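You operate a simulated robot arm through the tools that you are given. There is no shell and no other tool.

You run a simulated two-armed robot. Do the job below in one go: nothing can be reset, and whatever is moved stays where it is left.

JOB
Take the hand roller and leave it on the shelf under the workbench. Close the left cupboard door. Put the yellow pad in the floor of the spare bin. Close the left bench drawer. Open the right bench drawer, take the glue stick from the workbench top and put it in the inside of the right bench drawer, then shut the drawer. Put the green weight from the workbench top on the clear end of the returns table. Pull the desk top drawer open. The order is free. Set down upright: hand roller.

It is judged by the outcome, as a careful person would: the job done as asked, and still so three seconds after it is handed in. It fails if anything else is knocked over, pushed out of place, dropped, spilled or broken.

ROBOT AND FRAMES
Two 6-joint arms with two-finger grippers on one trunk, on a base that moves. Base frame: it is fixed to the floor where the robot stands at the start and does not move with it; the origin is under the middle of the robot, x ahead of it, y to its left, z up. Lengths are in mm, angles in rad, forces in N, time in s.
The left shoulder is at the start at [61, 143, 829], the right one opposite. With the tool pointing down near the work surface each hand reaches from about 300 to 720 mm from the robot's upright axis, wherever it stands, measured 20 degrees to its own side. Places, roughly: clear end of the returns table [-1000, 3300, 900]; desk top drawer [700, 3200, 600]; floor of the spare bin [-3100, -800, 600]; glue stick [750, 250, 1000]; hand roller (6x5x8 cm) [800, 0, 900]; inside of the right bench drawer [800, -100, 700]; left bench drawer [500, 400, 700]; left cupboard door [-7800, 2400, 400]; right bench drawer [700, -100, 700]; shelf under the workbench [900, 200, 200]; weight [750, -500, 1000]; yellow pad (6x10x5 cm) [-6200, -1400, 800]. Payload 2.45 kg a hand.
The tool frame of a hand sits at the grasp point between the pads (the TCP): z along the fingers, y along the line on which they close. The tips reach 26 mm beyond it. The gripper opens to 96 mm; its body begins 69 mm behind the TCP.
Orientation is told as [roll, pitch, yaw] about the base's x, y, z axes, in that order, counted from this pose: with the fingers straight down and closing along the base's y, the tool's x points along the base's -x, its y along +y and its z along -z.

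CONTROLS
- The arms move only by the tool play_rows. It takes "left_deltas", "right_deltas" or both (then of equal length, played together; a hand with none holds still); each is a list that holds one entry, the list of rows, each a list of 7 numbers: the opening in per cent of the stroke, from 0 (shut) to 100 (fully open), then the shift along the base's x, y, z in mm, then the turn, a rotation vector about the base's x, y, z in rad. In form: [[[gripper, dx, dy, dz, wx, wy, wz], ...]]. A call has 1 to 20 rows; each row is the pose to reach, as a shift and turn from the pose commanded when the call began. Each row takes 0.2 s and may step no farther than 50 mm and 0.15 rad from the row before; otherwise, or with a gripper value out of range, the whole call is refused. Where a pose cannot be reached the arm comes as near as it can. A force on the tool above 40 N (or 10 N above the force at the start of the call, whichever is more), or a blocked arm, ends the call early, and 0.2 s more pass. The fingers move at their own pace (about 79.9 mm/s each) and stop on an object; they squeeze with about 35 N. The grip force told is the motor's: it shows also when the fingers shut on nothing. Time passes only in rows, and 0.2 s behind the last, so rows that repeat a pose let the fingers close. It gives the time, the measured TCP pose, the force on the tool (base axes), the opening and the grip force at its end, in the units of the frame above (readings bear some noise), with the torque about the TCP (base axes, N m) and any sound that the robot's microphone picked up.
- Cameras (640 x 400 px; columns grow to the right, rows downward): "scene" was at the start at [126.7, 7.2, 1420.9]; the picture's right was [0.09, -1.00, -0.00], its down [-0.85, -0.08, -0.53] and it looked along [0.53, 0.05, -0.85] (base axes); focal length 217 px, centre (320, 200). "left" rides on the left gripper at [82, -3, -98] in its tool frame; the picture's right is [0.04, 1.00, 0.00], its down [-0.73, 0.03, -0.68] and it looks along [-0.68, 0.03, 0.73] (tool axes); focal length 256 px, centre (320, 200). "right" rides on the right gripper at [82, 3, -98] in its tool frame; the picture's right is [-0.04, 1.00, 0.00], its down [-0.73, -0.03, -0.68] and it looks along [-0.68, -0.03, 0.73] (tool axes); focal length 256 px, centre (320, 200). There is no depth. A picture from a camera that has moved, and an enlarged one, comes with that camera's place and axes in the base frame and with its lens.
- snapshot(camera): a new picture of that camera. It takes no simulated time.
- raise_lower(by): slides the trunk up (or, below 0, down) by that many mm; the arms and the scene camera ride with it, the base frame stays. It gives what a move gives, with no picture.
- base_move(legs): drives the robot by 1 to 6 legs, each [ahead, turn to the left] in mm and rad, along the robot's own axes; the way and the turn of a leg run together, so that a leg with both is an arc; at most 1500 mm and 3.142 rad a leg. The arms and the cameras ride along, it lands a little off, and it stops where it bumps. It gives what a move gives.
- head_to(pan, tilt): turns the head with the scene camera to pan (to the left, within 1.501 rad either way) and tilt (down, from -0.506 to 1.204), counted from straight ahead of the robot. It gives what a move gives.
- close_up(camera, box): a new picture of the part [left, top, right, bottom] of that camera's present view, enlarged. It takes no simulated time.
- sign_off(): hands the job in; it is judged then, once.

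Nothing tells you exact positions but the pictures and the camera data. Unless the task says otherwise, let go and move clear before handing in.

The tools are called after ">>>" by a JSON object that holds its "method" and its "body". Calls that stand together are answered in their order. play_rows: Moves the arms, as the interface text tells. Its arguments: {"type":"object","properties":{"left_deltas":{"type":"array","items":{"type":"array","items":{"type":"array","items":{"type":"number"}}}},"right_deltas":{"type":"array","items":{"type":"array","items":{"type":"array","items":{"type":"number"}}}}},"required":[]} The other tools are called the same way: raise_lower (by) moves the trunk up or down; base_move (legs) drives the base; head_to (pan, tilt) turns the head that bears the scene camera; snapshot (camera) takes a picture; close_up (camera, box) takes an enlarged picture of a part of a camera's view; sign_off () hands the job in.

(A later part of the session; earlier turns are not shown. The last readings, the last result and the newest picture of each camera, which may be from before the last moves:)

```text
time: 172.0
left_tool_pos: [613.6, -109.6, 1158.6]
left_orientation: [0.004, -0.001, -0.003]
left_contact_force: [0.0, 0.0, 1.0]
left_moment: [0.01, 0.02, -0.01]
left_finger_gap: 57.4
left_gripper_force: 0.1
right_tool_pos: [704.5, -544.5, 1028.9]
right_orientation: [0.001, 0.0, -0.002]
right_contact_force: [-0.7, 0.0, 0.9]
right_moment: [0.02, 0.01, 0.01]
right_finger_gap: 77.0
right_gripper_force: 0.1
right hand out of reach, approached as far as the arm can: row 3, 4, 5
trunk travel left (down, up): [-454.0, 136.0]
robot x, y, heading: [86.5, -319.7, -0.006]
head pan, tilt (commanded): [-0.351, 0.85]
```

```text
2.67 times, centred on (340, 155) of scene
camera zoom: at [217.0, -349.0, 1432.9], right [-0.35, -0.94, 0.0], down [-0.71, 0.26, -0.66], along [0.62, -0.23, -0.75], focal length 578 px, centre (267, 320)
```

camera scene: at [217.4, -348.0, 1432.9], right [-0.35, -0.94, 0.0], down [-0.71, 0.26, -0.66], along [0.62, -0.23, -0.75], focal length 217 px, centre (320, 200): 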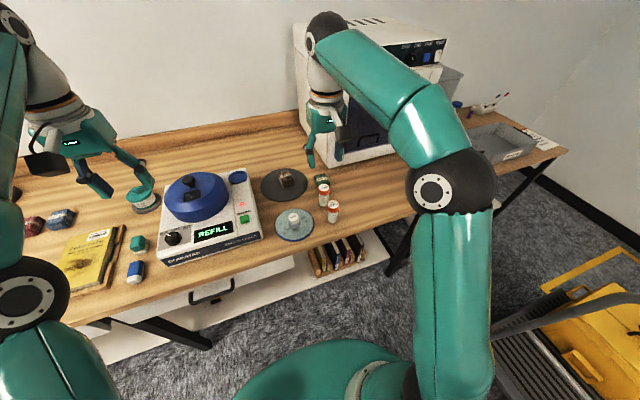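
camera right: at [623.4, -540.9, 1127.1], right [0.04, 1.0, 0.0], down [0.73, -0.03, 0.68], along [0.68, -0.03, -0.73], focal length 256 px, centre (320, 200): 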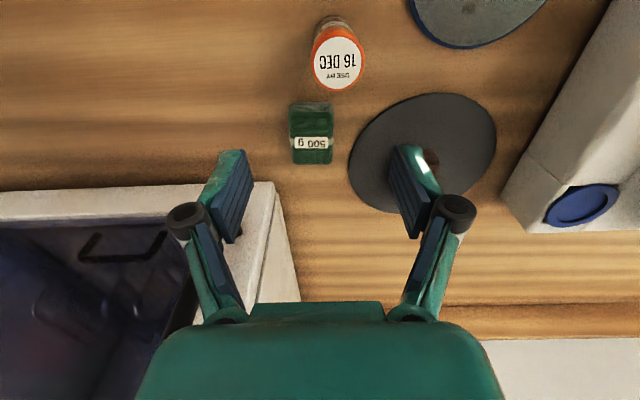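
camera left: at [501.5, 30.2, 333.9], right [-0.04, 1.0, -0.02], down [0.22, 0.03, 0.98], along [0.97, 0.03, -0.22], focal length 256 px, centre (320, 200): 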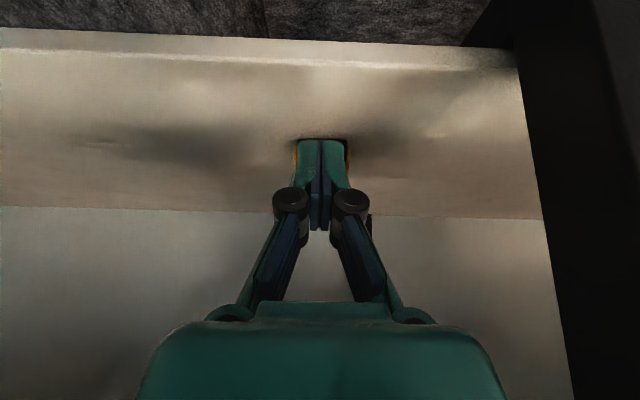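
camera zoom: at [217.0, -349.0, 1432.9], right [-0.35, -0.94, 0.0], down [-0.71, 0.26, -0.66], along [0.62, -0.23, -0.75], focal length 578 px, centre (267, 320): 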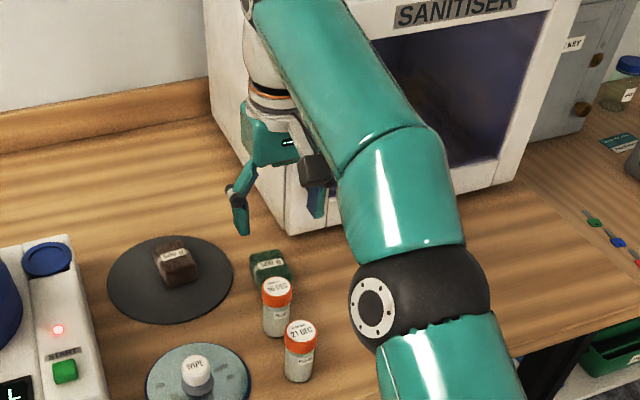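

The weight is at (755, -556), but the arm is about 50 mm short. I'll drive forward 50 mm.

>>> {"method": "base_move", "body": {"legs": [[55, 0]]}}

>>> {"method": "snapshot", "body": {"camera": "right"}}

```text
time: 173.0
left_tool_pos: [671.8, -111.0, 1157.2]
left_orientation: [0.004, 0.002, -0.001]
left_contact_force: [0.9, -0.6, -0.2]
left_moment: [-0.01, 0.07, 0.01]
left_finger_gap: 57.7
left_gripper_force: 0.0
right_tool_pos: [762.9, -544.8, 1028.4]
right_orientation: [0.0, 0.004, -0.003]
right_contact_force: [0.4, -0.5, -0.6]
right_moment: [-0.05, 0.05, -0.02]
right_finger_gap: 76.7
right_gripper_force: 0.1
trunk travel left (down, up): [-454.0, 136.0]
robot x, y, heading: [144.5, -323.7, -0.008]
head pan, tilt (commanded): [-0.351, 0.85]
```

```text
taken
camera right: at [682.2, -540.8, 1125.7], right [0.04, 1.0, 0.0], down [0.74, -0.03, 0.68], along [0.68, -0.03, -0.74], focal length 256 px, centre (320, 200)
```

right: 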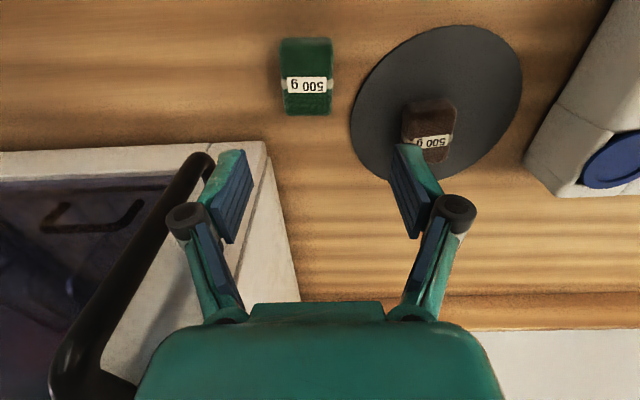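

The weight's centre is at (755, -556.5), and the sanitiser door handle is about 35 mm clear of my hand. I'll align and descend.

>>> {"method": "play_rows", "body": {"right_deltas": [[[80, -8, -12, 0, 0, 0, 0], [80, -8, -12, -25, 0, 0, 0], [80, -8, -12, -50, 0, 0, 0], [80, -8, -12, -75, 0, 0, 0], [80, -8, -12, -100, 0, 0, 0]]]}}

>>> {"method": "snapshot", "body": {"camera": "right"}}

>>> {"method": "close_up", "body": {"camera": "scene", "box": [240, 80, 440, 230]}}

```text
time: 174.2
left_tool_pos: [671.4, -110.5, 1158.9]
left_orientation: [0.004, 0.0, -0.002]
left_contact_force: [-0.2, -0.3, 0.0]
left_moment: [0.01, -0.03, 0.02]
left_finger_gap: 57.7
left_gripper_force: 0.0
right_tool_pos: [752.8, -555.4, 929.0]
right_orientation: [0.002, 0.001, -0.004]
right_contact_force: [-0.2, -0.8, 0.3]
right_moment: [-0.02, 0.0, -0.02]
right_finger_gap: 76.7
right_gripper_force: 0.2
trunk travel left (down, up): [-454.0, 136.0]
robot x, y, heading: [146.2, -321.0, -0.0]
head pan, tilt (commanded): [-0.351, 0.85]
```

```text
taken
camera right: at [672.0, -552.8, 1026.3], right [0.04, 1.0, 0.0], down [0.73, -0.03, 0.68], along [0.68, -0.03, -0.73], focal length 256 px, centre (320, 200)
```

right: 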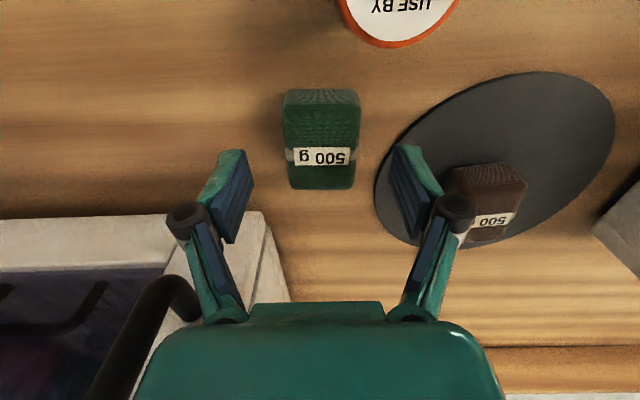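

```text
2.67 times, centred on (340, 155) of scene
camera zoom: at [273.8, -349.1, 1432.9], right [-0.35, -0.94, 0.0], down [-0.71, 0.26, -0.66], along [0.62, -0.23, -0.75], focal length 578 px, centre (267, 320)
```

zoom: 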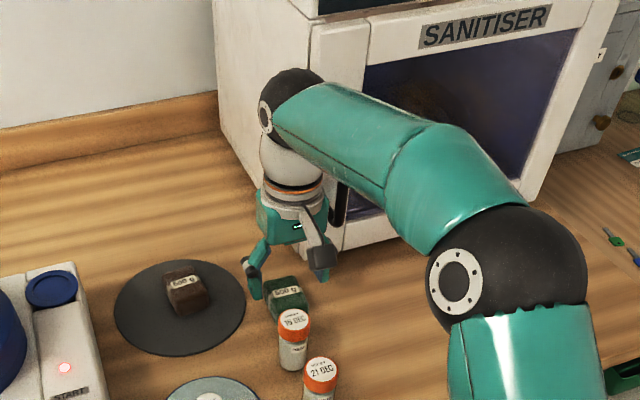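

It is well centred. I'll descend the last 32 mm and grip.

>>> {"method": "play_rows", "body": {"right_deltas": [[[80, 1, 0, -12, 0, 0, 0], [80, 1, 0, -24, 0, 0, 0], [80, 1, 0, -32, 0, 0, 0], [40, 1, 0, -32, 0, 0, 0], [0, 1, 0, -32, 0, 0, 0], [0, 1, 0, -32, 0, 0, 0], [0, 1, 0, -32, 0, 0, 0]]]}}

>>> {"method": "snapshot", "body": {"camera": "right"}}

```text
time: 175.8
left_tool_pos: [669.0, -109.4, 1158.7]
left_orientation: [0.004, -0.001, -0.002]
left_contact_force: [0.3, 1.1, 0.8]
left_moment: [0.01, 0.0, -0.04]
left_finger_gap: 57.8
left_gripper_force: 0.1
right_tool_pos: [754.7, -554.8, 898.1]
right_orientation: [0.0, 0.0, -0.002]
right_contact_force: [1.1, 2.9, 1.6]
right_moment: [0.23, 0.01, -0.08]
right_finger_gap: 46.2
right_gripper_force: 35.2
trunk travel left (down, up): [-454.0, 136.0]
robot x, y, heading: [142.9, -320.2, -0.006]
head pan, tilt (commanded): [-0.351, 0.85]
```

```text
taken
camera right: at [673.0, -552.4, 995.2], right [0.04, 1.0, 0.0], down [0.73, -0.03, 0.68], along [0.68, -0.03, -0.73], focal length 256 px, centre (320, 200)
```

right: 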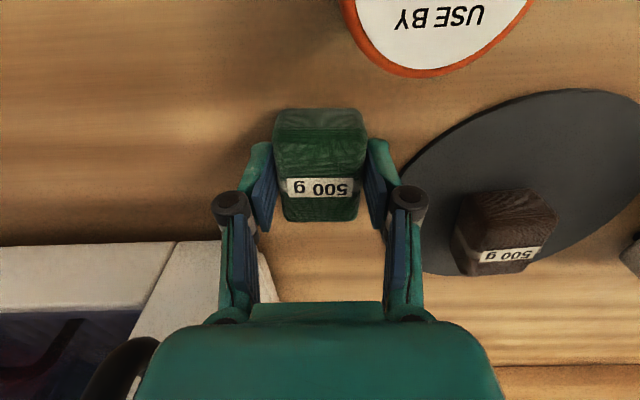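

The weight is gripped (gap 46). I'll lift gently straight up.

>>> {"method": "play_rows", "body": {"right_deltas": [[[0, 0, 0, 4, 0, 0, 0], [0, 0, 0, 12, 0, 0, 0], [0, 0, 0, 25, 0, 0, 0], [0, 0, 0, 42, 0, 0, 0], [0, 0, 0, 62, 0, 0, 0], [0, 0, 0, 85, 0, 0, 0], [0, 0, 0, 108, 0, 0, 0], [0, 0, 0, 128, 0, 0, 0], [0, 0, 0, 140, 0, 0, 0]]]}}

>>> {"method": "snapshot", "body": {"camera": "right"}}

```text
time: 177.8
left_tool_pos: [670.4, -111.3, 1157.9]
left_orientation: [0.003, 0.0, -0.002]
left_contact_force: [0.8, -0.1, -0.7]
left_moment: [0.01, 0.0, -0.02]
left_finger_gap: 57.9
left_gripper_force: 0.0
right_tool_pos: [753.1, -554.6, 1037.0]
right_orientation: [0.002, 0.002, -0.001]
right_contact_force: [0.0, -0.1, -4.6]
right_moment: [0.0, 0.01, 0.01]
right_finger_gap: 46.0
right_gripper_force: 35.3
trunk travel left (down, up): [-454.0, 136.0]
robot x, y, heading: [146.1, -320.6, -0.004]
head pan, tilt (commanded): [-0.351, 0.85]
```

```text
taken
camera right: at [672.8, -552.7, 1135.2], right [0.04, 1.0, 0.0], down [0.73, -0.03, 0.68], along [0.68, -0.03, -0.74], focal length 256 px, centre (320, 200)
```

right: 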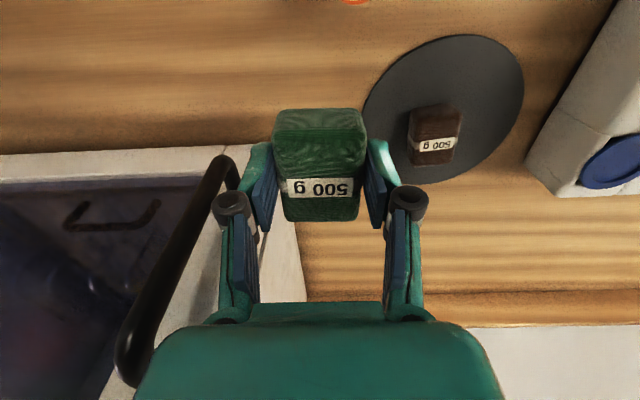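

The weight is held firmly. I'll back away from the bench, turn left toward the returns table, and look.

>>> {"method": "base_move", "body": {"legs": [[-300, 0], [0, 1.571]]}}

>>> {"method": "head_to", "body": {"pan": 0.3, "tilt": 0.35}}

>>> {"method": "snapshot", "body": {"camera": "scene"}}

>>> {"method": "head_to", "body": {"pan": 1.2, "tilt": 0.5}}

>>> {"method": "snapshot", "body": {"camera": "scene"}}

```text
time: 183.1
left_tool_pos: [-189.8, 246.9, 1153.3]
left_orientation: [0.004, -0.017, 1.247]
left_contact_force: [-0.4, -0.3, 0.3]
left_moment: [-0.04, -0.02, -0.02]
left_finger_gap: 57.8
left_gripper_force: 0.0
right_tool_pos: [259.6, 190.4, 1036.0]
right_orientation: [-0.003, 0.005, 1.243]
right_contact_force: [-0.5, 0.3, -5.0]
right_moment: [0.0, -0.02, -0.01]
right_finger_gap: 45.5
right_gripper_force: 35.0
trunk travel left (down, up): [-454.0, 136.0]
robot x, y, heading: [-92.4, -340.2, 1.284]
head pan, tilt (commanded): [-0.351, 0.85]
stopped in leg 2: the robot was blocked; the commanded pose is now the measured one
```

```text
time: 184.1
left_tool_pos: [-188.3, 245.2, 1153.8]
left_orientation: [0.005, -0.019, 1.248]
left_contact_force: [0.8, 0.5, -0.3]
left_moment: [0.03, 0.02, 0.01]
left_finger_gap: 57.6
left_gripper_force: 0.0
right_tool_pos: [262.2, 188.6, 1038.1]
right_orientation: [0.0, 0.004, 1.244]
right_contact_force: [0.1, 1.1, -4.9]
right_moment: [0.0, -0.02, -0.02]
right_finger_gap: 45.6
right_gripper_force: 34.9
trunk travel left (down, up): [-454.0, 136.0]
robot x, y, heading: [-92.8, -342.3, 1.288]
head pan, tilt (commanded): [0.3, 0.351]
```

```text
taken
camera scene: at [-81.7, -187.4, 1476.4], right [1.0, 0.01, 0.0], down [0.0, -0.35, -0.94], along [-0.01, 0.94, -0.35], focal length 217 px, centre (320, 200)
```

scene: 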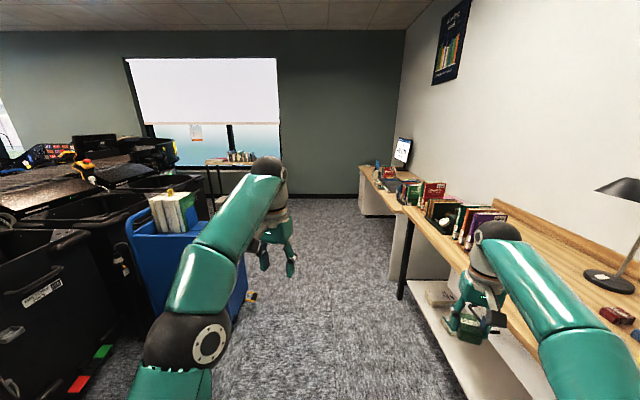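

```text
time: 185.3
left_tool_pos: [-187.8, 244.3, 1153.5]
left_orientation: [0.006, -0.016, 1.248]
left_contact_force: [-1.2, 0.3, 0.3]
left_moment: [-0.01, 0.01, 0.03]
left_finger_gap: 57.9
left_gripper_force: 0.1
right_tool_pos: [262.4, 189.0, 1037.1]
right_orientation: [0.0, 0.003, 1.244]
right_contact_force: [-0.5, 0.2, -4.7]
right_moment: [0.0, 0.01, -0.02]
right_finger_gap: 45.7
right_gripper_force: 35.1
trunk travel left (down, up): [-454.0, 136.0]
robot x, y, heading: [-93.1, -339.7, 1.283]
head pan, tilt (commanded): [1.201, 0.499]
```

```text
taken
camera scene: at [-152.3, -225.0, 1462.9], right [0.61, 0.79, 0.0], down [0.38, -0.29, -0.88], along [-0.7, 0.53, -0.48], focal length 217 px, centre (320, 200)
```

scene: 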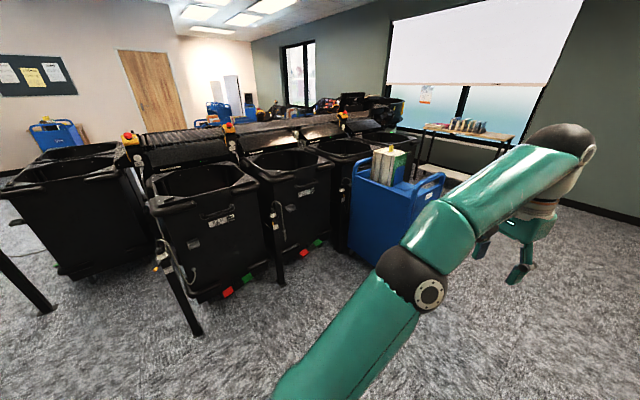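

The turn was blocked at heading 1.28, so something touched, probably my rear against the trolley behind. I'll look that way.

>>> {"method": "head_to", "body": {"pan": -1.5, "tilt": 0.7}}

>>> {"method": "snapshot", "body": {"camera": "scene"}}

>>> {"method": "head_to", "body": {"pan": -1.5, "tilt": 1.15}}

>>> {"method": "snapshot", "body": {"camera": "scene"}}

>>> {"method": "head_to", "body": {"pan": 1.5, "tilt": 1.0}}

>>> {"method": "snapshot", "body": {"camera": "scene"}}

```text
time: 187.7
left_tool_pos: [-187.7, 246.4, 1154.8]
left_orientation: [0.005, -0.017, 1.249]
left_contact_force: [-0.3, 0.8, 0.6]
left_moment: [-0.01, -0.03, 0.0]
left_finger_gap: 57.5
left_gripper_force: 0.1
right_tool_pos: [261.7, 189.4, 1036.9]
right_orientation: [0.0, 0.003, 1.244]
right_contact_force: [-0.6, 0.4, -4.9]
right_moment: [-0.06, -0.01, 0.01]
right_finger_gap: 45.4
right_gripper_force: 34.7
trunk travel left (down, up): [-454.0, 136.0]
robot x, y, heading: [-94.2, -337.1, 1.29]
head pan, tilt (commanded): [-1.499, 0.7]
```

```text
taken
camera scene: at [2.8, -298.4, 1445.2], right [-0.21, -0.98, 0.0], down [-0.63, 0.14, -0.76], along [0.75, -0.16, -0.64], focal length 217 px, centre (320, 200)
```

scene: 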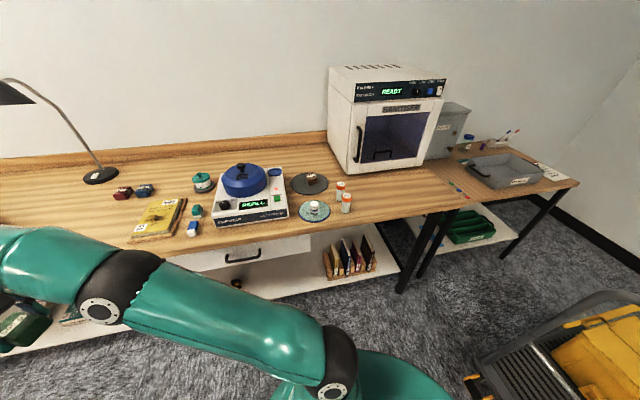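

```text
time: 188.6
left_tool_pos: [-187.9, 245.8, 1153.9]
left_orientation: [0.007, -0.016, 1.247]
left_contact_force: [-0.2, 0.0, -0.3]
left_moment: [0.0, 0.03, 0.02]
left_finger_gap: 57.6
left_gripper_force: 0.0
right_tool_pos: [262.0, 189.2, 1037.7]
right_orientation: [0.001, 0.003, 1.244]
right_contact_force: [-1.0, 0.1, -4.4]
right_moment: [-0.02, 0.05, 0.0]
right_finger_gap: 45.9
right_gripper_force: 35.2
trunk travel left (down, up): [-454.0, 136.0]
robot x, y, heading: [-99.0, -339.3, 1.289]
head pan, tilt (commanded): [-1.499, 1.15]
```

```text
taken
camera scene: at [-21.9, -293.2, 1412.1], right [-0.21, -0.98, 0.0], down [-0.89, 0.19, -0.41], along [0.4, -0.09, -0.91], focal length 217 px, centre (320, 200)
```

scene: 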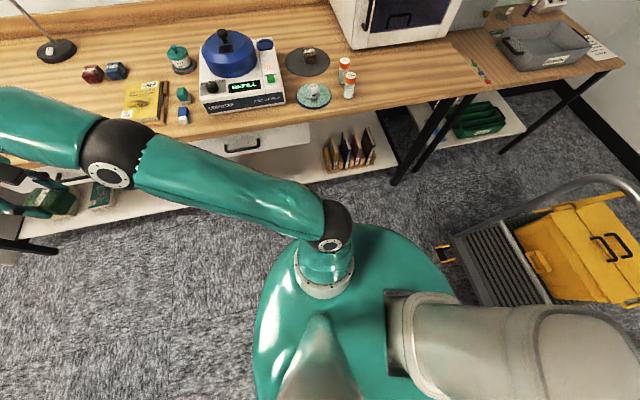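

```text
time: 191.2
left_tool_pos: [-188.0, 245.0, 1153.7]
left_orientation: [0.006, -0.017, 1.249]
left_contact_force: [-1.0, 0.4, 0.1]
left_moment: [-0.01, 0.01, 0.01]
left_finger_gap: 57.5
left_gripper_force: 0.0
right_tool_pos: [263.0, 189.0, 1036.6]
right_orientation: [0.0, 0.002, 1.243]
right_contact_force: [0.2, -0.6, -4.8]
right_moment: [-0.05, 0.03, 0.0]
right_finger_gap: 45.5
right_gripper_force: 35.3
trunk travel left (down, up): [-454.0, 136.0]
robot x, y, heading: [-97.4, -338.4, 1.285]
head pan, tilt (commanded): [1.499, 1.0]
```

```text
taken
camera scene: at [-145.5, -256.2, 1421.8], right [0.35, 0.94, 0.0], down [0.79, -0.29, -0.54], along [-0.51, 0.19, -0.84], focal length 217 px, centre (320, 200)
```

scene: 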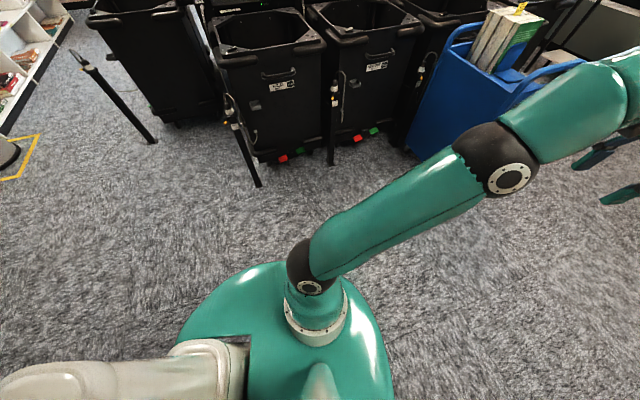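

The trolley looks untouched and I see nothing in contact. I'll test a small further turn.

>>> {"method": "base_move", "body": {"legs": [[0, 0.08]]}}

>>> {"method": "head_to", "body": {"pan": -1.5, "tilt": 1.2}}

>>> {"method": "snapshot", "body": {"camera": "scene"}}

```text
time: 192.1
left_tool_pos: [-234.6, 237.0, 1153.4]
left_orientation: [0.005, -0.019, 1.328]
left_contact_force: [-0.1, 0.3, 0.2]
left_moment: [-0.02, 0.0, 0.01]
left_finger_gap: 57.5
left_gripper_force: 0.2
right_tool_pos: [218.3, 216.8, 1036.8]
right_orientation: [0.0, 0.002, 1.326]
right_contact_force: [-0.3, -0.3, -4.5]
right_moment: [-0.01, -0.03, 0.0]
right_finger_gap: 45.7
right_gripper_force: 35.2
trunk travel left (down, up): [-454.0, 136.0]
robot x, y, heading: [-94.6, -341.8, 1.368]
head pan, tilt (commanded): [1.499, 1.0]
```

```text
time: 194.7
left_tool_pos: [-235.1, 235.5, 1153.6]
left_orientation: [0.006, -0.019, 1.328]
left_contact_force: [0.9, 0.3, -0.4]
left_moment: [-0.02, 0.0, 0.03]
left_finger_gap: 57.6
left_gripper_force: 0.0
right_tool_pos: [219.5, 216.2, 1038.2]
right_orientation: [0.0, 0.002, 1.326]
right_contact_force: [0.2, 0.2, -5.3]
right_moment: [0.0, -0.02, 0.01]
right_finger_gap: 45.3
right_gripper_force: 35.5
trunk travel left (down, up): [-454.0, 136.0]
robot x, y, heading: [-89.8, -342.4, 1.368]
head pan, tilt (commanded): [-1.499, 1.201]
```

```text
taken
camera scene: at [-25.1, -287.4, 1409.2], right [-0.13, -0.99, 0.0], down [-0.92, 0.12, -0.36], along [0.36, -0.05, -0.93], focal length 217 px, centre (320, 200)
```

scene: 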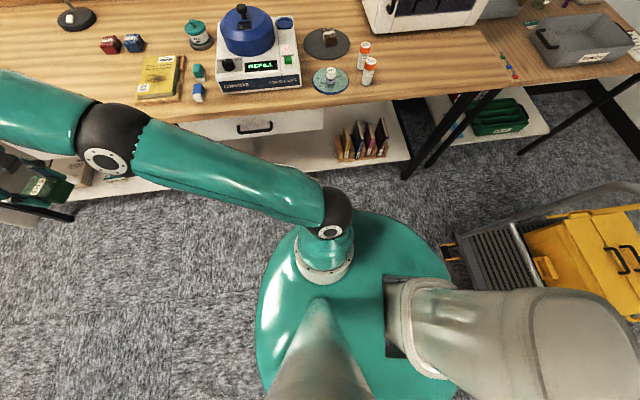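

The camera and robot readings match the landmarks, but the reported hand positions are now shifted about 60 mm from the camera frame; I'll correct for that. I'll drive forward first to get my rear away from the trolley.

>>> {"method": "base_move", "body": {"legs": [[400, 0]]}}

>>> {"method": "head_to", "body": {"pan": 0.3, "tilt": 0.5}}

>>> {"method": "snapshot", "body": {"camera": "scene"}}

```text
time: 197.2
left_tool_pos: [-153.3, 628.4, 1154.1]
left_orientation: [0.005, -0.017, 1.329]
left_contact_force: [-0.2, -0.3, -0.3]
left_moment: [-0.03, 0.0, -0.04]
left_finger_gap: 57.7
left_gripper_force: 0.2
right_tool_pos: [300.2, 608.3, 1036.7]
right_orientation: [0.001, 0.003, 1.326]
right_contact_force: [-0.8, 1.3, -4.8]
right_moment: [-0.04, 0.0, 0.03]
right_finger_gap: 45.6
right_gripper_force: 34.9
trunk travel left (down, up): [-454.0, 136.0]
robot x, y, heading: [-8.9, 48.7, 1.37]
head pan, tilt (commanded): [-1.499, 1.201]
```

```text
time: 199.0
left_tool_pos: [-153.9, 626.8, 1155.9]
left_orientation: [0.007, -0.019, 1.328]
left_contact_force: [-0.1, -0.2, -0.1]
left_moment: [-0.01, -0.02, 0.01]
left_finger_gap: 57.4
left_gripper_force: 0.2
right_tool_pos: [300.9, 607.3, 1037.6]
right_orientation: [-0.001, 0.004, 1.326]
right_contact_force: [0.0, 0.6, -4.7]
right_moment: [-0.06, 0.02, -0.01]
right_finger_gap: 45.8
right_gripper_force: 34.9
trunk travel left (down, up): [-454.0, 136.0]
robot x, y, heading: [-6.3, 49.7, 1.368]
head pan, tilt (commanded): [0.3, 0.499]
```

```text
taken
camera scene: at [-8.6, 201.9, 1462.8], right [1.0, 0.1, 0.0], down [0.05, -0.48, -0.88], along [-0.08, 0.87, -0.48], focal length 217 px, centre (320, 200)
```

scene: 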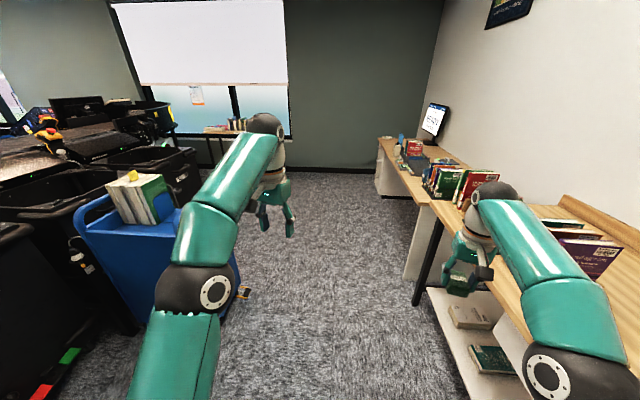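

The path ahead is clear between the blue cart and the bench. I'll turn a little left and drive on.

>>> {"method": "base_move", "body": {"legs": [[0, 0.33], [1100, 0]]}}

>>> {"method": "snapshot", "body": {"camera": "scene"}}

>>> {"method": "head_to", "body": {"pan": 0.8, "tilt": 0.6}}

>>> {"method": "snapshot", "body": {"camera": "scene"}}

```text
time: 205.9
left_tool_pos: [-454.6, 1652.9, 1154.0]
left_orientation: [0.006, -0.022, 1.643]
left_contact_force: [0.0, 0.3, 0.3]
left_moment: [-0.02, 0.02, 0.01]
left_finger_gap: 57.5
left_gripper_force: 0.0
right_tool_pos: [-18.1, 1774.1, 1037.8]
right_orientation: [0.001, 0.004, 1.639]
right_contact_force: [0.8, -0.5, -4.8]
right_moment: [-0.05, -0.01, -0.01]
right_finger_gap: 45.7
right_gripper_force: 34.8
trunk travel left (down, up): [-454.0, 136.0]
robot x, y, heading: [-138.4, 1149.2, 1.684]
head pan, tilt (commanded): [0.3, 0.499]
```

```text
taken
camera scene: at [-183.7, 1294.9, 1462.7], right [0.92, 0.4, 0.0], down [0.19, -0.44, -0.88], along [-0.35, 0.8, -0.48], focal length 217 px, centre (320, 200)
```

scene: 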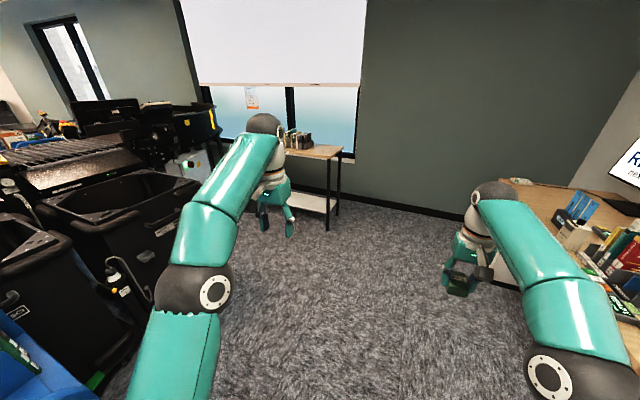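

```text
time: 206.8
left_tool_pos: [-454.6, 1653.7, 1155.3]
left_orientation: [0.007, -0.019, 1.642]
left_contact_force: [-1.1, -0.4, -1.0]
left_moment: [-0.01, -0.01, 0.01]
left_finger_gap: 57.4
left_gripper_force: 0.0
right_tool_pos: [-18.9, 1774.1, 1038.3]
right_orientation: [0.001, 0.003, 1.64]
right_contact_force: [-0.2, 0.1, -4.7]
right_moment: [-0.05, -0.01, 0.05]
right_finger_gap: 45.6
right_gripper_force: 34.9
trunk travel left (down, up): [-454.0, 136.0]
robot x, y, heading: [-137.2, 1149.5, 1.685]
head pan, tilt (commanded): [0.799, 0.6]
```

```text
taken
camera scene: at [-217.0, 1265.1, 1453.8], right [0.61, 0.79, 0.0], down [0.45, -0.35, -0.82], along [-0.65, 0.5, -0.57], focal length 217 px, centre (320, 200)
```

scene: 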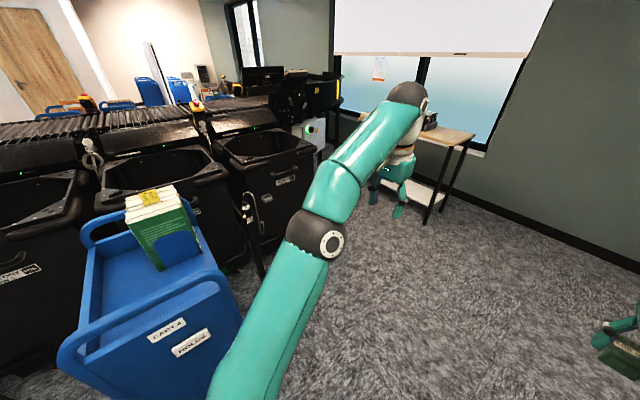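

The returns table's right (clear) end is ahead-left. I'll zoom in on it.

>>> {"method": "head_to", "body": {"pan": 0.25, "tilt": 0.3}}

>>> {"method": "close_up", "body": {"camera": "scene", "box": [180, 100, 420, 280]}}

```text
time: 207.8
left_tool_pos: [-454.0, 1651.9, 1155.3]
left_orientation: [0.005, -0.023, 1.643]
left_contact_force: [-1.1, -0.7, 0.5]
left_moment: [-0.01, 0.0, 0.01]
left_finger_gap: 57.8
left_gripper_force: 0.1
right_tool_pos: [-18.6, 1773.8, 1038.1]
right_orientation: [-0.001, 0.003, 1.638]
right_contact_force: [-0.5, -0.6, -5.2]
right_moment: [0.0, -0.03, 0.03]
right_finger_gap: 45.5
right_gripper_force: 34.5
trunk travel left (down, up): [-454.0, 136.0]
robot x, y, heading: [-139.0, 1150.7, 1.685]
head pan, tilt (commanded): [0.25, 0.3]
```

```text
2.22 times, centred on (300, 190) of scene
camera zoom: at [-180.3, 1298.3, 1481.2], right [0.93, 0.36, 0.0], down [0.11, -0.28, -0.95], along [-0.34, 0.89, -0.3], focal length 481 px, centre (364, 222)
```

zoom: 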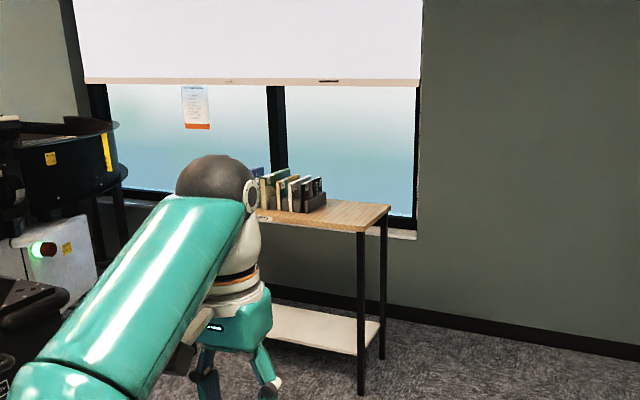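

The clear end of the returns table spans x≈-1176 to -893, y≈3145–3475, with its top at z≈845. I'll approach diagonally from the right, in two legs.

>>> {"method": "base_move", "body": {"legs": [[0, 0.065], [925, 0]]}}

>>> {"method": "base_move", "body": {"legs": [[0, 0.425], [500, 0]]}}

>>> {"method": "head_to", "body": {"pan": 0.0, "tilt": 0.6}}

>>> {"method": "snapshot", "body": {"camera": "scene"}}

```text
time: 213.2
left_tool_pos: [-638.4, 2557.2, 1154.1]
left_orientation: [0.005, -0.021, 1.692]
left_contact_force: [0.2, -0.1, 0.6]
left_moment: [-0.01, -0.03, 0.01]
left_finger_gap: 57.9
left_gripper_force: 0.1
right_tool_pos: [-207.5, 2699.9, 1037.3]
right_orientation: [-0.002, 0.006, 1.69]
right_contact_force: [-0.4, 0.7, -4.7]
right_moment: [-0.04, -0.02, 0.02]
right_finger_gap: 45.8
right_gripper_force: 34.9
trunk travel left (down, up): [-454.0, 136.0]
robot x, y, heading: [-295.5, 2067.7, 1.73]
head pan, tilt (commanded): [0.25, 0.3]
```

```text
time: 217.6
left_tool_pos: [-1084.8, 2788.9, 1155.4]
left_orientation: [0.006, -0.022, 2.114]
left_contact_force: [-0.8, -0.4, -0.8]
left_moment: [-0.02, 0.01, 0.01]
left_finger_gap: 57.7
left_gripper_force: 0.1
right_tool_pos: [-753.4, 3096.6, 1036.1]
right_orientation: [-0.001, 0.008, 2.116]
right_contact_force: [-0.1, 1.0, -4.5]
right_moment: [-0.07, -0.01, -0.01]
right_finger_gap: 45.7
right_gripper_force: 35.3
trunk travel left (down, up): [-454.0, 136.0]
robot x, y, heading: [-569.8, 2486.2, 2.154]
head pan, tilt (commanded): [0.25, 0.3]
```

```text
time: 218.4
left_tool_pos: [-1085.1, 2788.0, 1154.8]
left_orientation: [0.005, -0.021, 2.117]
left_contact_force: [-0.2, 0.4, -0.1]
left_moment: [-0.03, -0.02, 0.02]
left_finger_gap: 57.4
left_gripper_force: 0.3
right_tool_pos: [-752.8, 3095.1, 1037.5]
right_orientation: [-0.004, 0.008, 2.116]
right_contact_force: [-0.5, 0.3, -5.4]
right_moment: [-0.08, 0.0, -0.01]
right_finger_gap: 45.7
right_gripper_force: 34.6
trunk travel left (down, up): [-454.0, 136.0]
robot x, y, heading: [-569.8, 2488.3, 2.157]
head pan, tilt (commanded): [0.0, 0.6]
```

```text
taken
camera scene: at [-655.8, 2612.8, 1453.8], right [0.83, 0.55, 0.0], down [0.31, -0.47, -0.82], along [-0.46, 0.69, -0.57], focal length 217 px, centre (320, 200)
```

scene: 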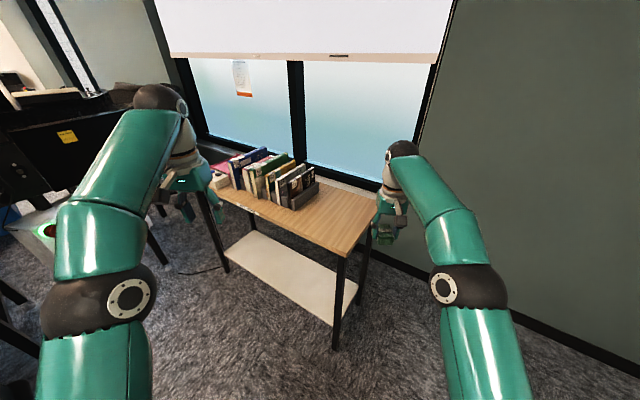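

I need to confirm where the weight really is relative to the cameras, so I'll zoom in on the right hand.

>>> {"method": "close_up", "body": {"camera": "scene", "box": [330, 130, 450, 260]}}

>>> {"method": "snapshot", "body": {"camera": "right"}}

```text
3.08 times, centred on (390, 195) of scene
camera zoom: at [-655.8, 2612.8, 1453.8], right [0.83, 0.55, 0.0], down [0.31, -0.47, -0.82], along [-0.46, 0.69, -0.57], focal length 667 px, centre (105, 215)
```

zoom: 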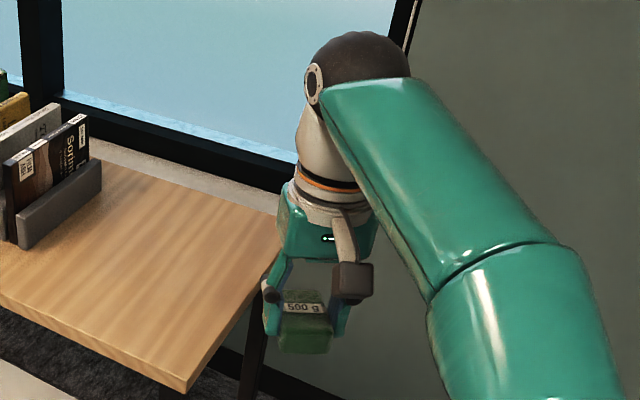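

```text
taken
camera right: at [-712.7, 3023.7, 1135.9], right [-0.88, -0.48, 0.0], down [-0.36, 0.65, 0.67], along [-0.32, 0.59, -0.74], focal length 256 px, centre (320, 200)
```

right: 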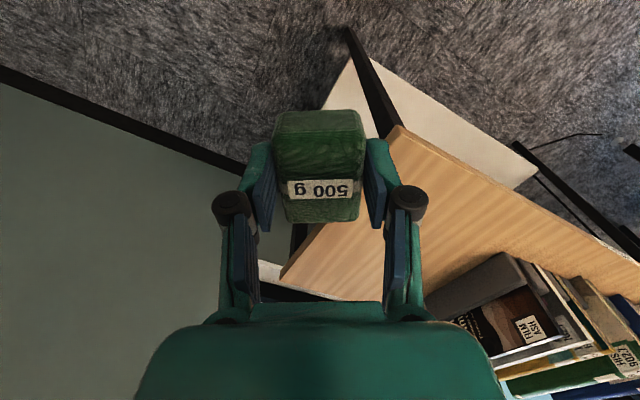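

The reported hand pose matches the picture after all (weight at (-753, 3095)). The table top is at z≈836, and the clear zone is x -1190…-885, y 3110…3485. I'll drive so the weight arrives above about (-1020, 3280).

>>> {"method": "base_move", "body": {"legs": [[0, 0.088], [280, 0], [0, 0.072]]}}

>>> {"method": "snapshot", "body": {"camera": "right"}}

>>> {"method": "head_to", "body": {"pan": -0.3, "tilt": 0.9}}

>>> {"method": "snapshot", "body": {"camera": "scene"}}

```text
time: 221.4
left_tool_pos: [-1302.3, 2920.2, 1154.4]
left_orientation: [0.005, -0.021, 2.276]
left_contact_force: [-0.3, 0.1, 0.0]
left_moment: [-0.03, -0.01, 0.01]
left_finger_gap: 57.6
left_gripper_force: 0.1
right_tool_pos: [-1021.7, 3277.4, 1036.5]
right_orientation: [-0.001, 0.009, 2.276]
right_contact_force: [-0.4, -0.6, -5.0]
right_moment: [-0.03, 0.0, -0.02]
right_finger_gap: 45.7
right_gripper_force: 35.2
trunk travel left (down, up): [-454.0, 136.0]
robot x, y, heading: [-741.6, 2707.3, 2.318]
head pan, tilt (commanded): [0.0, 0.6]
```

```text
taken
camera right: at [-972.1, 3212.1, 1135.7], right [-0.79, -0.62, 0.0], down [-0.46, 0.58, 0.67], along [-0.41, 0.53, -0.74], focal length 256 px, centre (320, 200)
```

right: 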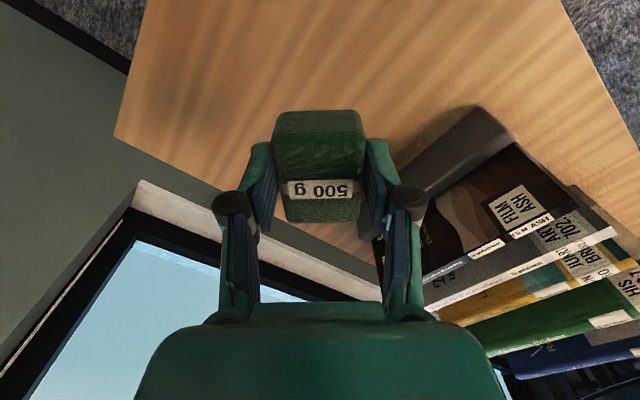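

```text
time: 222.2
left_tool_pos: [-1301.1, 2920.8, 1155.5]
left_orientation: [0.006, -0.021, 2.274]
left_contact_force: [0.5, 0.0, 0.4]
left_moment: [0.0, -0.01, -0.01]
left_finger_gap: 57.7
left_gripper_force: 0.1
right_tool_pos: [-1021.2, 3276.1, 1037.5]
right_orientation: [-0.002, 0.009, 2.276]
right_contact_force: [0.4, -0.2, -4.9]
right_moment: [-0.05, -0.02, 0.01]
right_finger_gap: 45.5
right_gripper_force: 34.7
trunk travel left (down, up): [-454.0, 136.0]
robot x, y, heading: [-744.9, 2706.8, 2.318]
head pan, tilt (commanded): [-0.3, 0.901]
```

```text
taken
camera scene: at [-822.1, 2819.5, 1429.0], right [0.9, 0.43, 0.0], down [0.34, -0.71, -0.62], along [-0.27, 0.56, -0.78], focal length 217 px, centre (320, 200)
```

scene: 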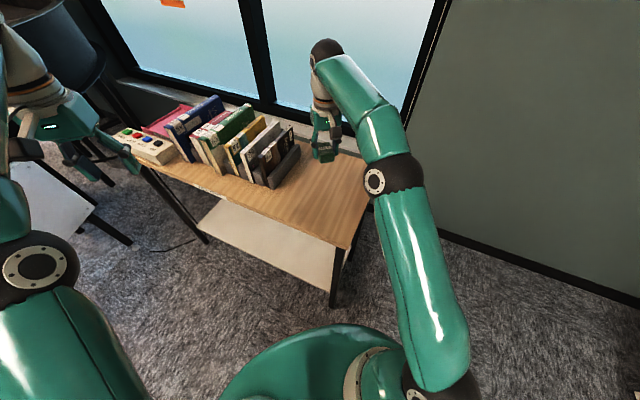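

The landing spot is clear table, well away from the bookend and the edges. I'll lower the weight most of the way.

>>> {"method": "play_rows", "body": {"right_deltas": [[[0, 0, 0, -15, 0, 0, 0], [0, 0, 0, -40, 0, 0, 0], [0, 0, 0, -65, 0, 0, 0], [0, 0, 0, -90, 0, 0, 0], [0, 0, 0, -115, 0, 0, 0], [0, 0, 0, -135, 0, 0, 0], [0, 0, 0, -147, 0, 0, 0]]]}}

>>> {"method": "snapshot", "body": {"camera": "right"}}

```text
time: 223.8
left_tool_pos: [-1298.5, 2917.4, 1157.7]
left_orientation: [0.004, -0.024, 2.276]
left_contact_force: [0.4, -1.1, 0.1]
left_moment: [-0.04, 0.02, -0.01]
left_finger_gap: 57.9
left_gripper_force: 0.0
right_tool_pos: [-1021.0, 3275.1, 898.0]
right_orientation: [0.001, -0.002, 2.275]
right_contact_force: [4.2, -2.0, 30.0]
right_moment: [-0.11, 0.32, 0.13]
right_finger_gap: 45.7
right_gripper_force: 34.7
trunk travel left (down, up): [-454.0, 136.0]
robot x, y, heading: [-742.1, 2704.5, 2.318]
head pan, tilt (commanded): [-0.3, 0.901]
```

```text
taken
camera right: at [-970.1, 3210.1, 995.2], right [-0.79, -0.62, 0.0], down [-0.45, 0.58, 0.68], along [-0.42, 0.54, -0.73], focal length 256 px, centre (320, 200)
```

right: 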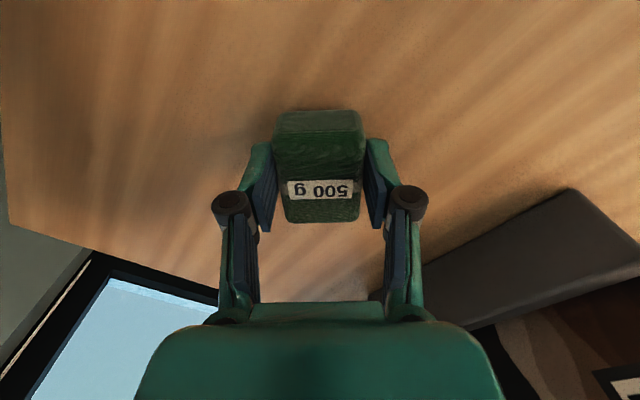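

It touches at TCP z≈898 (30 N), so the table is at z≈866. I'll ease up a few millimetres and release.

>>> {"method": "play_rows", "body": {"right_deltas": [[[0, 0, 0, 5, 0, 0, 0], [0, 0, 0, 7, 0, 0, 0], [30, 0, 0, 7, 0, 0, 0], [60, 0, 0, 7, 0, 0, 0], [80, 0, 0, 7, 0, 0, 0], [80, 0, 0, 7, 0, 0, 0], [80, 0, 0, 25, 0, 0, 0], [80, 0, 0, 55, 0, 0, 0], [80, 0, 0, 95, 0, 0, 0], [80, 0, 0, 140, 0, 0, 0]]]}}

>>> {"method": "snapshot", "body": {"camera": "right"}}

>>> {"method": "close_up", "body": {"camera": "scene", "box": [180, 80, 400, 250]}}

```text
time: 226.0
left_tool_pos: [-1300.7, 2919.8, 1154.7]
left_orientation: [0.004, -0.022, 2.277]
left_contact_force: [0.3, -0.1, -0.9]
left_moment: [-0.03, -0.02, -0.01]
left_finger_gap: 57.7
left_gripper_force: 0.1
right_tool_pos: [-1020.1, 3275.8, 1031.6]
right_orientation: [0.0, 0.011, 2.275]
right_contact_force: [-0.3, -1.5, 0.2]
right_moment: [0.01, -0.01, 0.0]
right_finger_gap: 76.7
right_gripper_force: 0.1
trunk travel left (down, up): [-454.0, 136.0]
robot x, y, heading: [-743.4, 2703.7, 2.317]
head pan, tilt (commanded): [-0.3, 0.901]
```

```text
taken
camera right: at [-970.8, 3210.9, 1130.3], right [-0.79, -0.62, 0.0], down [-0.46, 0.58, 0.67], along [-0.41, 0.53, -0.74], focal length 256 px, centre (320, 200)
```

right: 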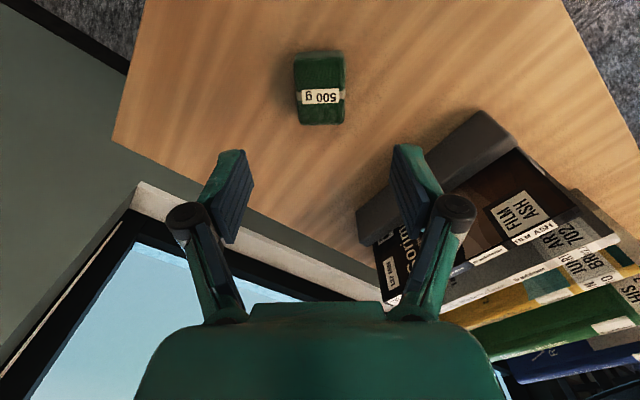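

```text
2.35 times, centred on (290, 165) of scene
camera zoom: at [-821.9, 2818.8, 1429.0], right [0.9, 0.43, 0.0], down [0.34, -0.71, -0.62], along [-0.27, 0.56, -0.78], focal length 510 px, centre (391, 282)
```

zoom: 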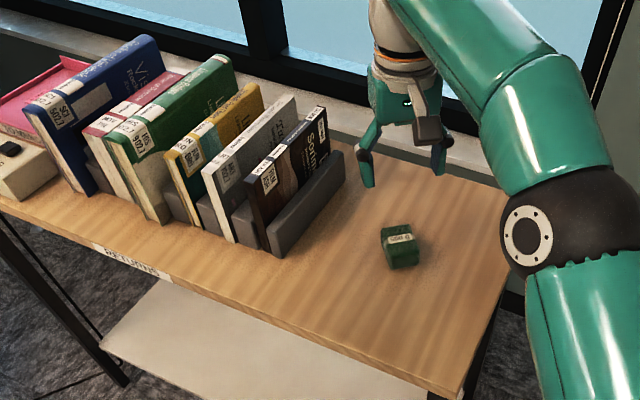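

The weight stands on the clear end. Before backing out and turning toward the desk, I'll check the space to my left and right.

>>> {"method": "head_to", "body": {"pan": 1.5, "tilt": 0.6}}

>>> {"method": "snapshot", "body": {"camera": "scene"}}

>>> {"method": "head_to", "body": {"pan": -1.5, "tilt": 0.5}}

>>> {"method": "snapshot", "body": {"camera": "scene"}}

```text
time: 227.8
left_tool_pos: [-1301.1, 2919.7, 1155.7]
left_orientation: [0.004, -0.023, 2.275]
left_contact_force: [-0.2, 0.2, -0.7]
left_moment: [0.0, 0.02, -0.01]
left_finger_gap: 57.6
left_gripper_force: 0.0
right_tool_pos: [-1021.0, 3274.8, 1030.7]
right_orientation: [-0.002, 0.009, 2.276]
right_contact_force: [-0.5, -0.4, 0.1]
right_moment: [0.0, 0.02, 0.0]
right_finger_gap: 76.6
right_gripper_force: 0.0
trunk travel left (down, up): [-454.0, 136.0]
robot x, y, heading: [-740.5, 2703.0, 2.318]
head pan, tilt (commanded): [1.499, 0.6]
```

```text
taken
camera scene: at [-858.2, 2695.8, 1453.8], right [-0.62, 0.78, 0.0], down [0.44, 0.35, -0.82], along [-0.64, -0.52, -0.57], focal length 217 px, centre (320, 200)
```

scene: 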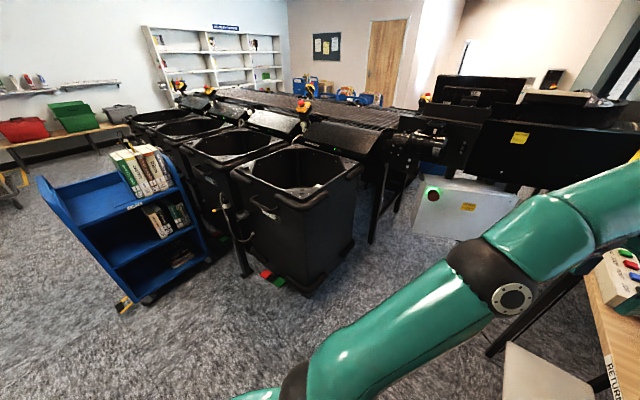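

```text
time: 230.4
left_tool_pos: [-1300.3, 2920.1, 1156.2]
left_orientation: [0.004, -0.023, 2.275]
left_contact_force: [-0.7, -0.6, 0.4]
left_moment: [-0.04, -0.02, 0.0]
left_finger_gap: 57.7
left_gripper_force: 0.0
right_tool_pos: [-1020.6, 3275.2, 1030.7]
right_orientation: [-0.003, 0.009, 2.277]
right_contact_force: [-0.5, -0.6, -0.1]
right_moment: [0.0, -0.01, 0.01]
right_finger_gap: 76.9
right_gripper_force: 0.1
trunk travel left (down, up): [-454.0, 136.0]
robot x, y, heading: [-742.9, 2708.7, 2.32]
head pan, tilt (commanded): [-1.499, 0.499]
```

```text
taken
camera scene: at [-727.0, 2817.4, 1462.9], right [0.73, -0.68, 0.0], down [-0.33, -0.35, -0.88], along [0.6, 0.64, -0.48], focal length 217 px, centre (320, 200)
```

scene: 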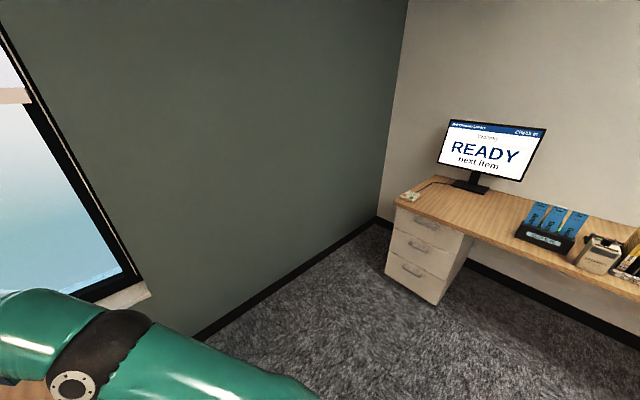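

The desk's three-drawer pedestal faces me at about x≈610, y 2990–3400, and the top handle is near (590, 3217, 640). I'll back out, turn, and take up a position facing it.

>>> {"method": "base_move", "body": {"legs": [[-350, 0], [0, -1.419], [490, 0], [0, -0.898]]}}

>>> {"method": "head_to", "body": {"pan": 0.45, "tilt": 0.7}}

>>> {"method": "snapshot", "body": {"camera": "scene"}}

>>> {"method": "close_up", "body": {"camera": "scene", "box": [240, 100, 440, 250]}}

```text
time: 235.8
left_tool_pos: [-510.3, 3041.9, 1156.3]
left_orientation: [0.006, -0.024, 1.08]
left_contact_force: [1.1, -0.3, -0.3]
left_moment: [0.01, 0.05, 0.0]
left_finger_gap: 57.6
left_gripper_force: 0.1
right_tool_pos: [-75.9, 2909.6, 1030.6]
right_orientation: [-0.001, 0.011, 1.079]
right_contact_force: [0.8, 0.1, -0.2]
right_moment: [0.0, 0.05, 0.02]
right_finger_gap: 77.1
right_gripper_force: 0.0
trunk travel left (down, up): [-454.0, 136.0]
robot x, y, heading: [-564.9, 2473.2, 1.09]
head pan, tilt (commanded): [-1.499, 0.499]
stopped in leg 2: the robot was blocked; the commanded pose is now the measured one
```

```text
time: 237.7
left_tool_pos: [-511.5, 3042.7, 1156.7]
left_orientation: [0.006, -0.024, 1.082]
left_contact_force: [0.1, 0.5, 0.7]
left_moment: [-0.01, -0.01, 0.02]
left_finger_gap: 57.5
left_gripper_force: 0.1
right_tool_pos: [-80.5, 2909.9, 1032.4]
right_orientation: [-0.003, 0.01, 1.077]
right_contact_force: [-0.7, -0.1, -0.1]
right_moment: [-0.02, 0.02, -0.04]
right_finger_gap: 76.8
right_gripper_force: 0.0
trunk travel left (down, up): [-454.0, 136.0]
robot x, y, heading: [-568.5, 2471.5, 1.088]
head pan, tilt (commanded): [0.45, 0.7]
```

```text
taken
camera scene: at [-536.0, 2609.6, 1445.2], right [1.0, -0.03, 0.0], down [-0.02, -0.64, -0.76], along [0.02, 0.76, -0.64], focal length 217 px, centre (320, 200)
```

scene: 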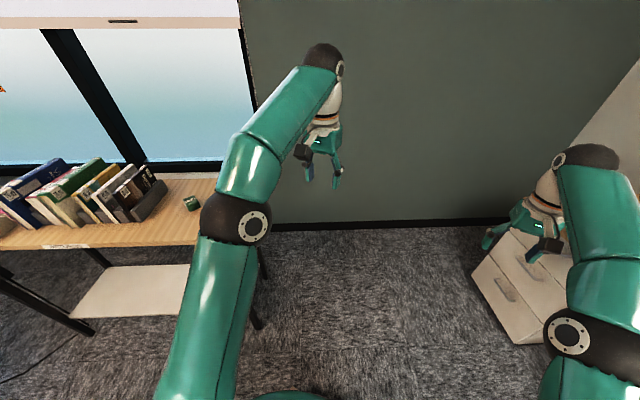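

```text
2.67 times, centred on (340, 175) of scene
camera zoom: at [-536.0, 2609.6, 1445.2], right [1.0, -0.03, 0.0], down [-0.02, -0.64, -0.76], along [0.02, 0.76, -0.64], focal length 578 px, centre (267, 267)
```

zoom: 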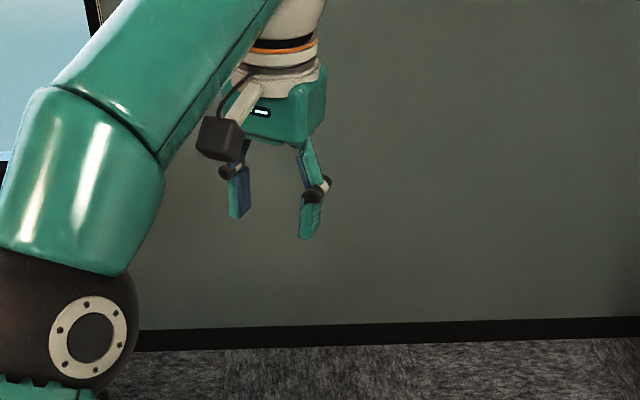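

Long in-place turns seem to trip a "blocked" stop through drift, though nothing is actually touching. I'll use shorter turns: on toward the desk with two moves.

>>> {"method": "base_move", "body": {"legs": [[0, -0.316], [500, 0]]}}

>>> {"method": "base_move", "body": {"legs": [[0, -0.4]]}}

>>> {"method": "base_move", "body": {"legs": [[0, -0.373]]}}

>>> {"method": "snapshot", "body": {"camera": "scene"}}

```text
time: 239.7
left_tool_pos: [-315.9, 3008.7, 1157.0]
left_orientation: [0.006, -0.022, 0.753]
left_contact_force: [1.0, 0.4, -0.8]
left_moment: [-0.09, 0.07, -0.01]
left_finger_gap: 57.5
left_gripper_force: 0.0
right_tool_pos: [47.5, 2741.8, 1028.8]
right_orientation: [-0.001, 0.024, 0.757]
right_contact_force: [0.3, -0.1, -0.3]
right_moment: [-0.06, 0.05, -0.02]
right_finger_gap: 76.6
right_gripper_force: 0.0
trunk travel left (down, up): [-454.0, 136.0]
robot x, y, heading: [-566.2, 2495.0, 0.736]
head pan, tilt (commanded): [0.45, 0.7]
stopped in leg 2: the robot was blocked; the commanded pose is now the measured one
```

```text
time: 241.5
left_tool_pos: [-133.9, 2871.3, 1158.2]
left_orientation: [0.006, -0.026, 0.351]
left_contact_force: [0.2, 0.2, 0.3]
left_moment: [-0.02, 0.0, 0.0]
left_finger_gap: 57.5
left_gripper_force: 0.1
right_tool_pos: [95.7, 2481.9, 1029.2]
right_orientation: [-0.001, 0.024, 0.356]
right_contact_force: [-0.4, -0.6, 0.4]
right_moment: [0.0, 0.02, 0.01]
right_finger_gap: 77.0
right_gripper_force: 0.0
trunk travel left (down, up): [-454.0, 136.0]
robot x, y, heading: [-564.8, 2514.8, 0.333]
head pan, tilt (commanded): [0.45, 0.7]
```

```text
time: 243.1
left_tool_pos: [-34.2, 2687.0, 1158.7]
left_orientation: [0.003, -0.027, -0.022]
left_contact_force: [0.7, -0.4, 0.2]
left_moment: [-0.01, 0.01, -0.01]
left_finger_gap: 57.8
left_gripper_force: 0.0
right_tool_pos: [36.4, 2243.7, 1030.2]
right_orientation: [0.0, 0.02, -0.019]
right_contact_force: [0.0, 0.7, -0.1]
right_moment: [-0.01, 0.0, 0.04]
right_finger_gap: 76.6
right_gripper_force: 0.1
trunk travel left (down, up): [-454.0, 136.0]
robot x, y, heading: [-564.5, 2535.9, -0.042]
head pan, tilt (commanded): [0.45, 0.7]
```

```text
taken
camera scene: at [-430.7, 2567.0, 1445.2], right [0.4, -0.92, 0.0], down [-0.59, -0.26, -0.76], along [0.7, 0.31, -0.64], focal length 217 px, centre (320, 200)
```

scene: 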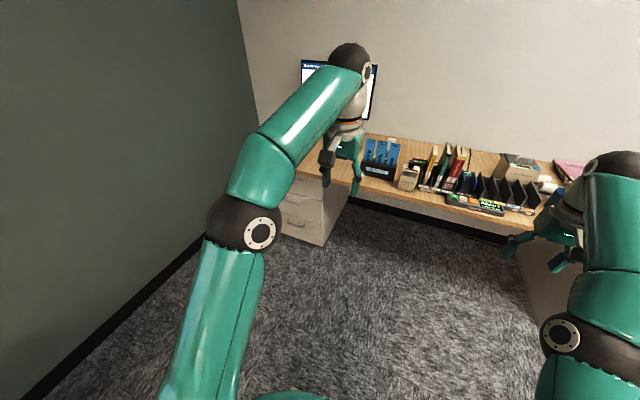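

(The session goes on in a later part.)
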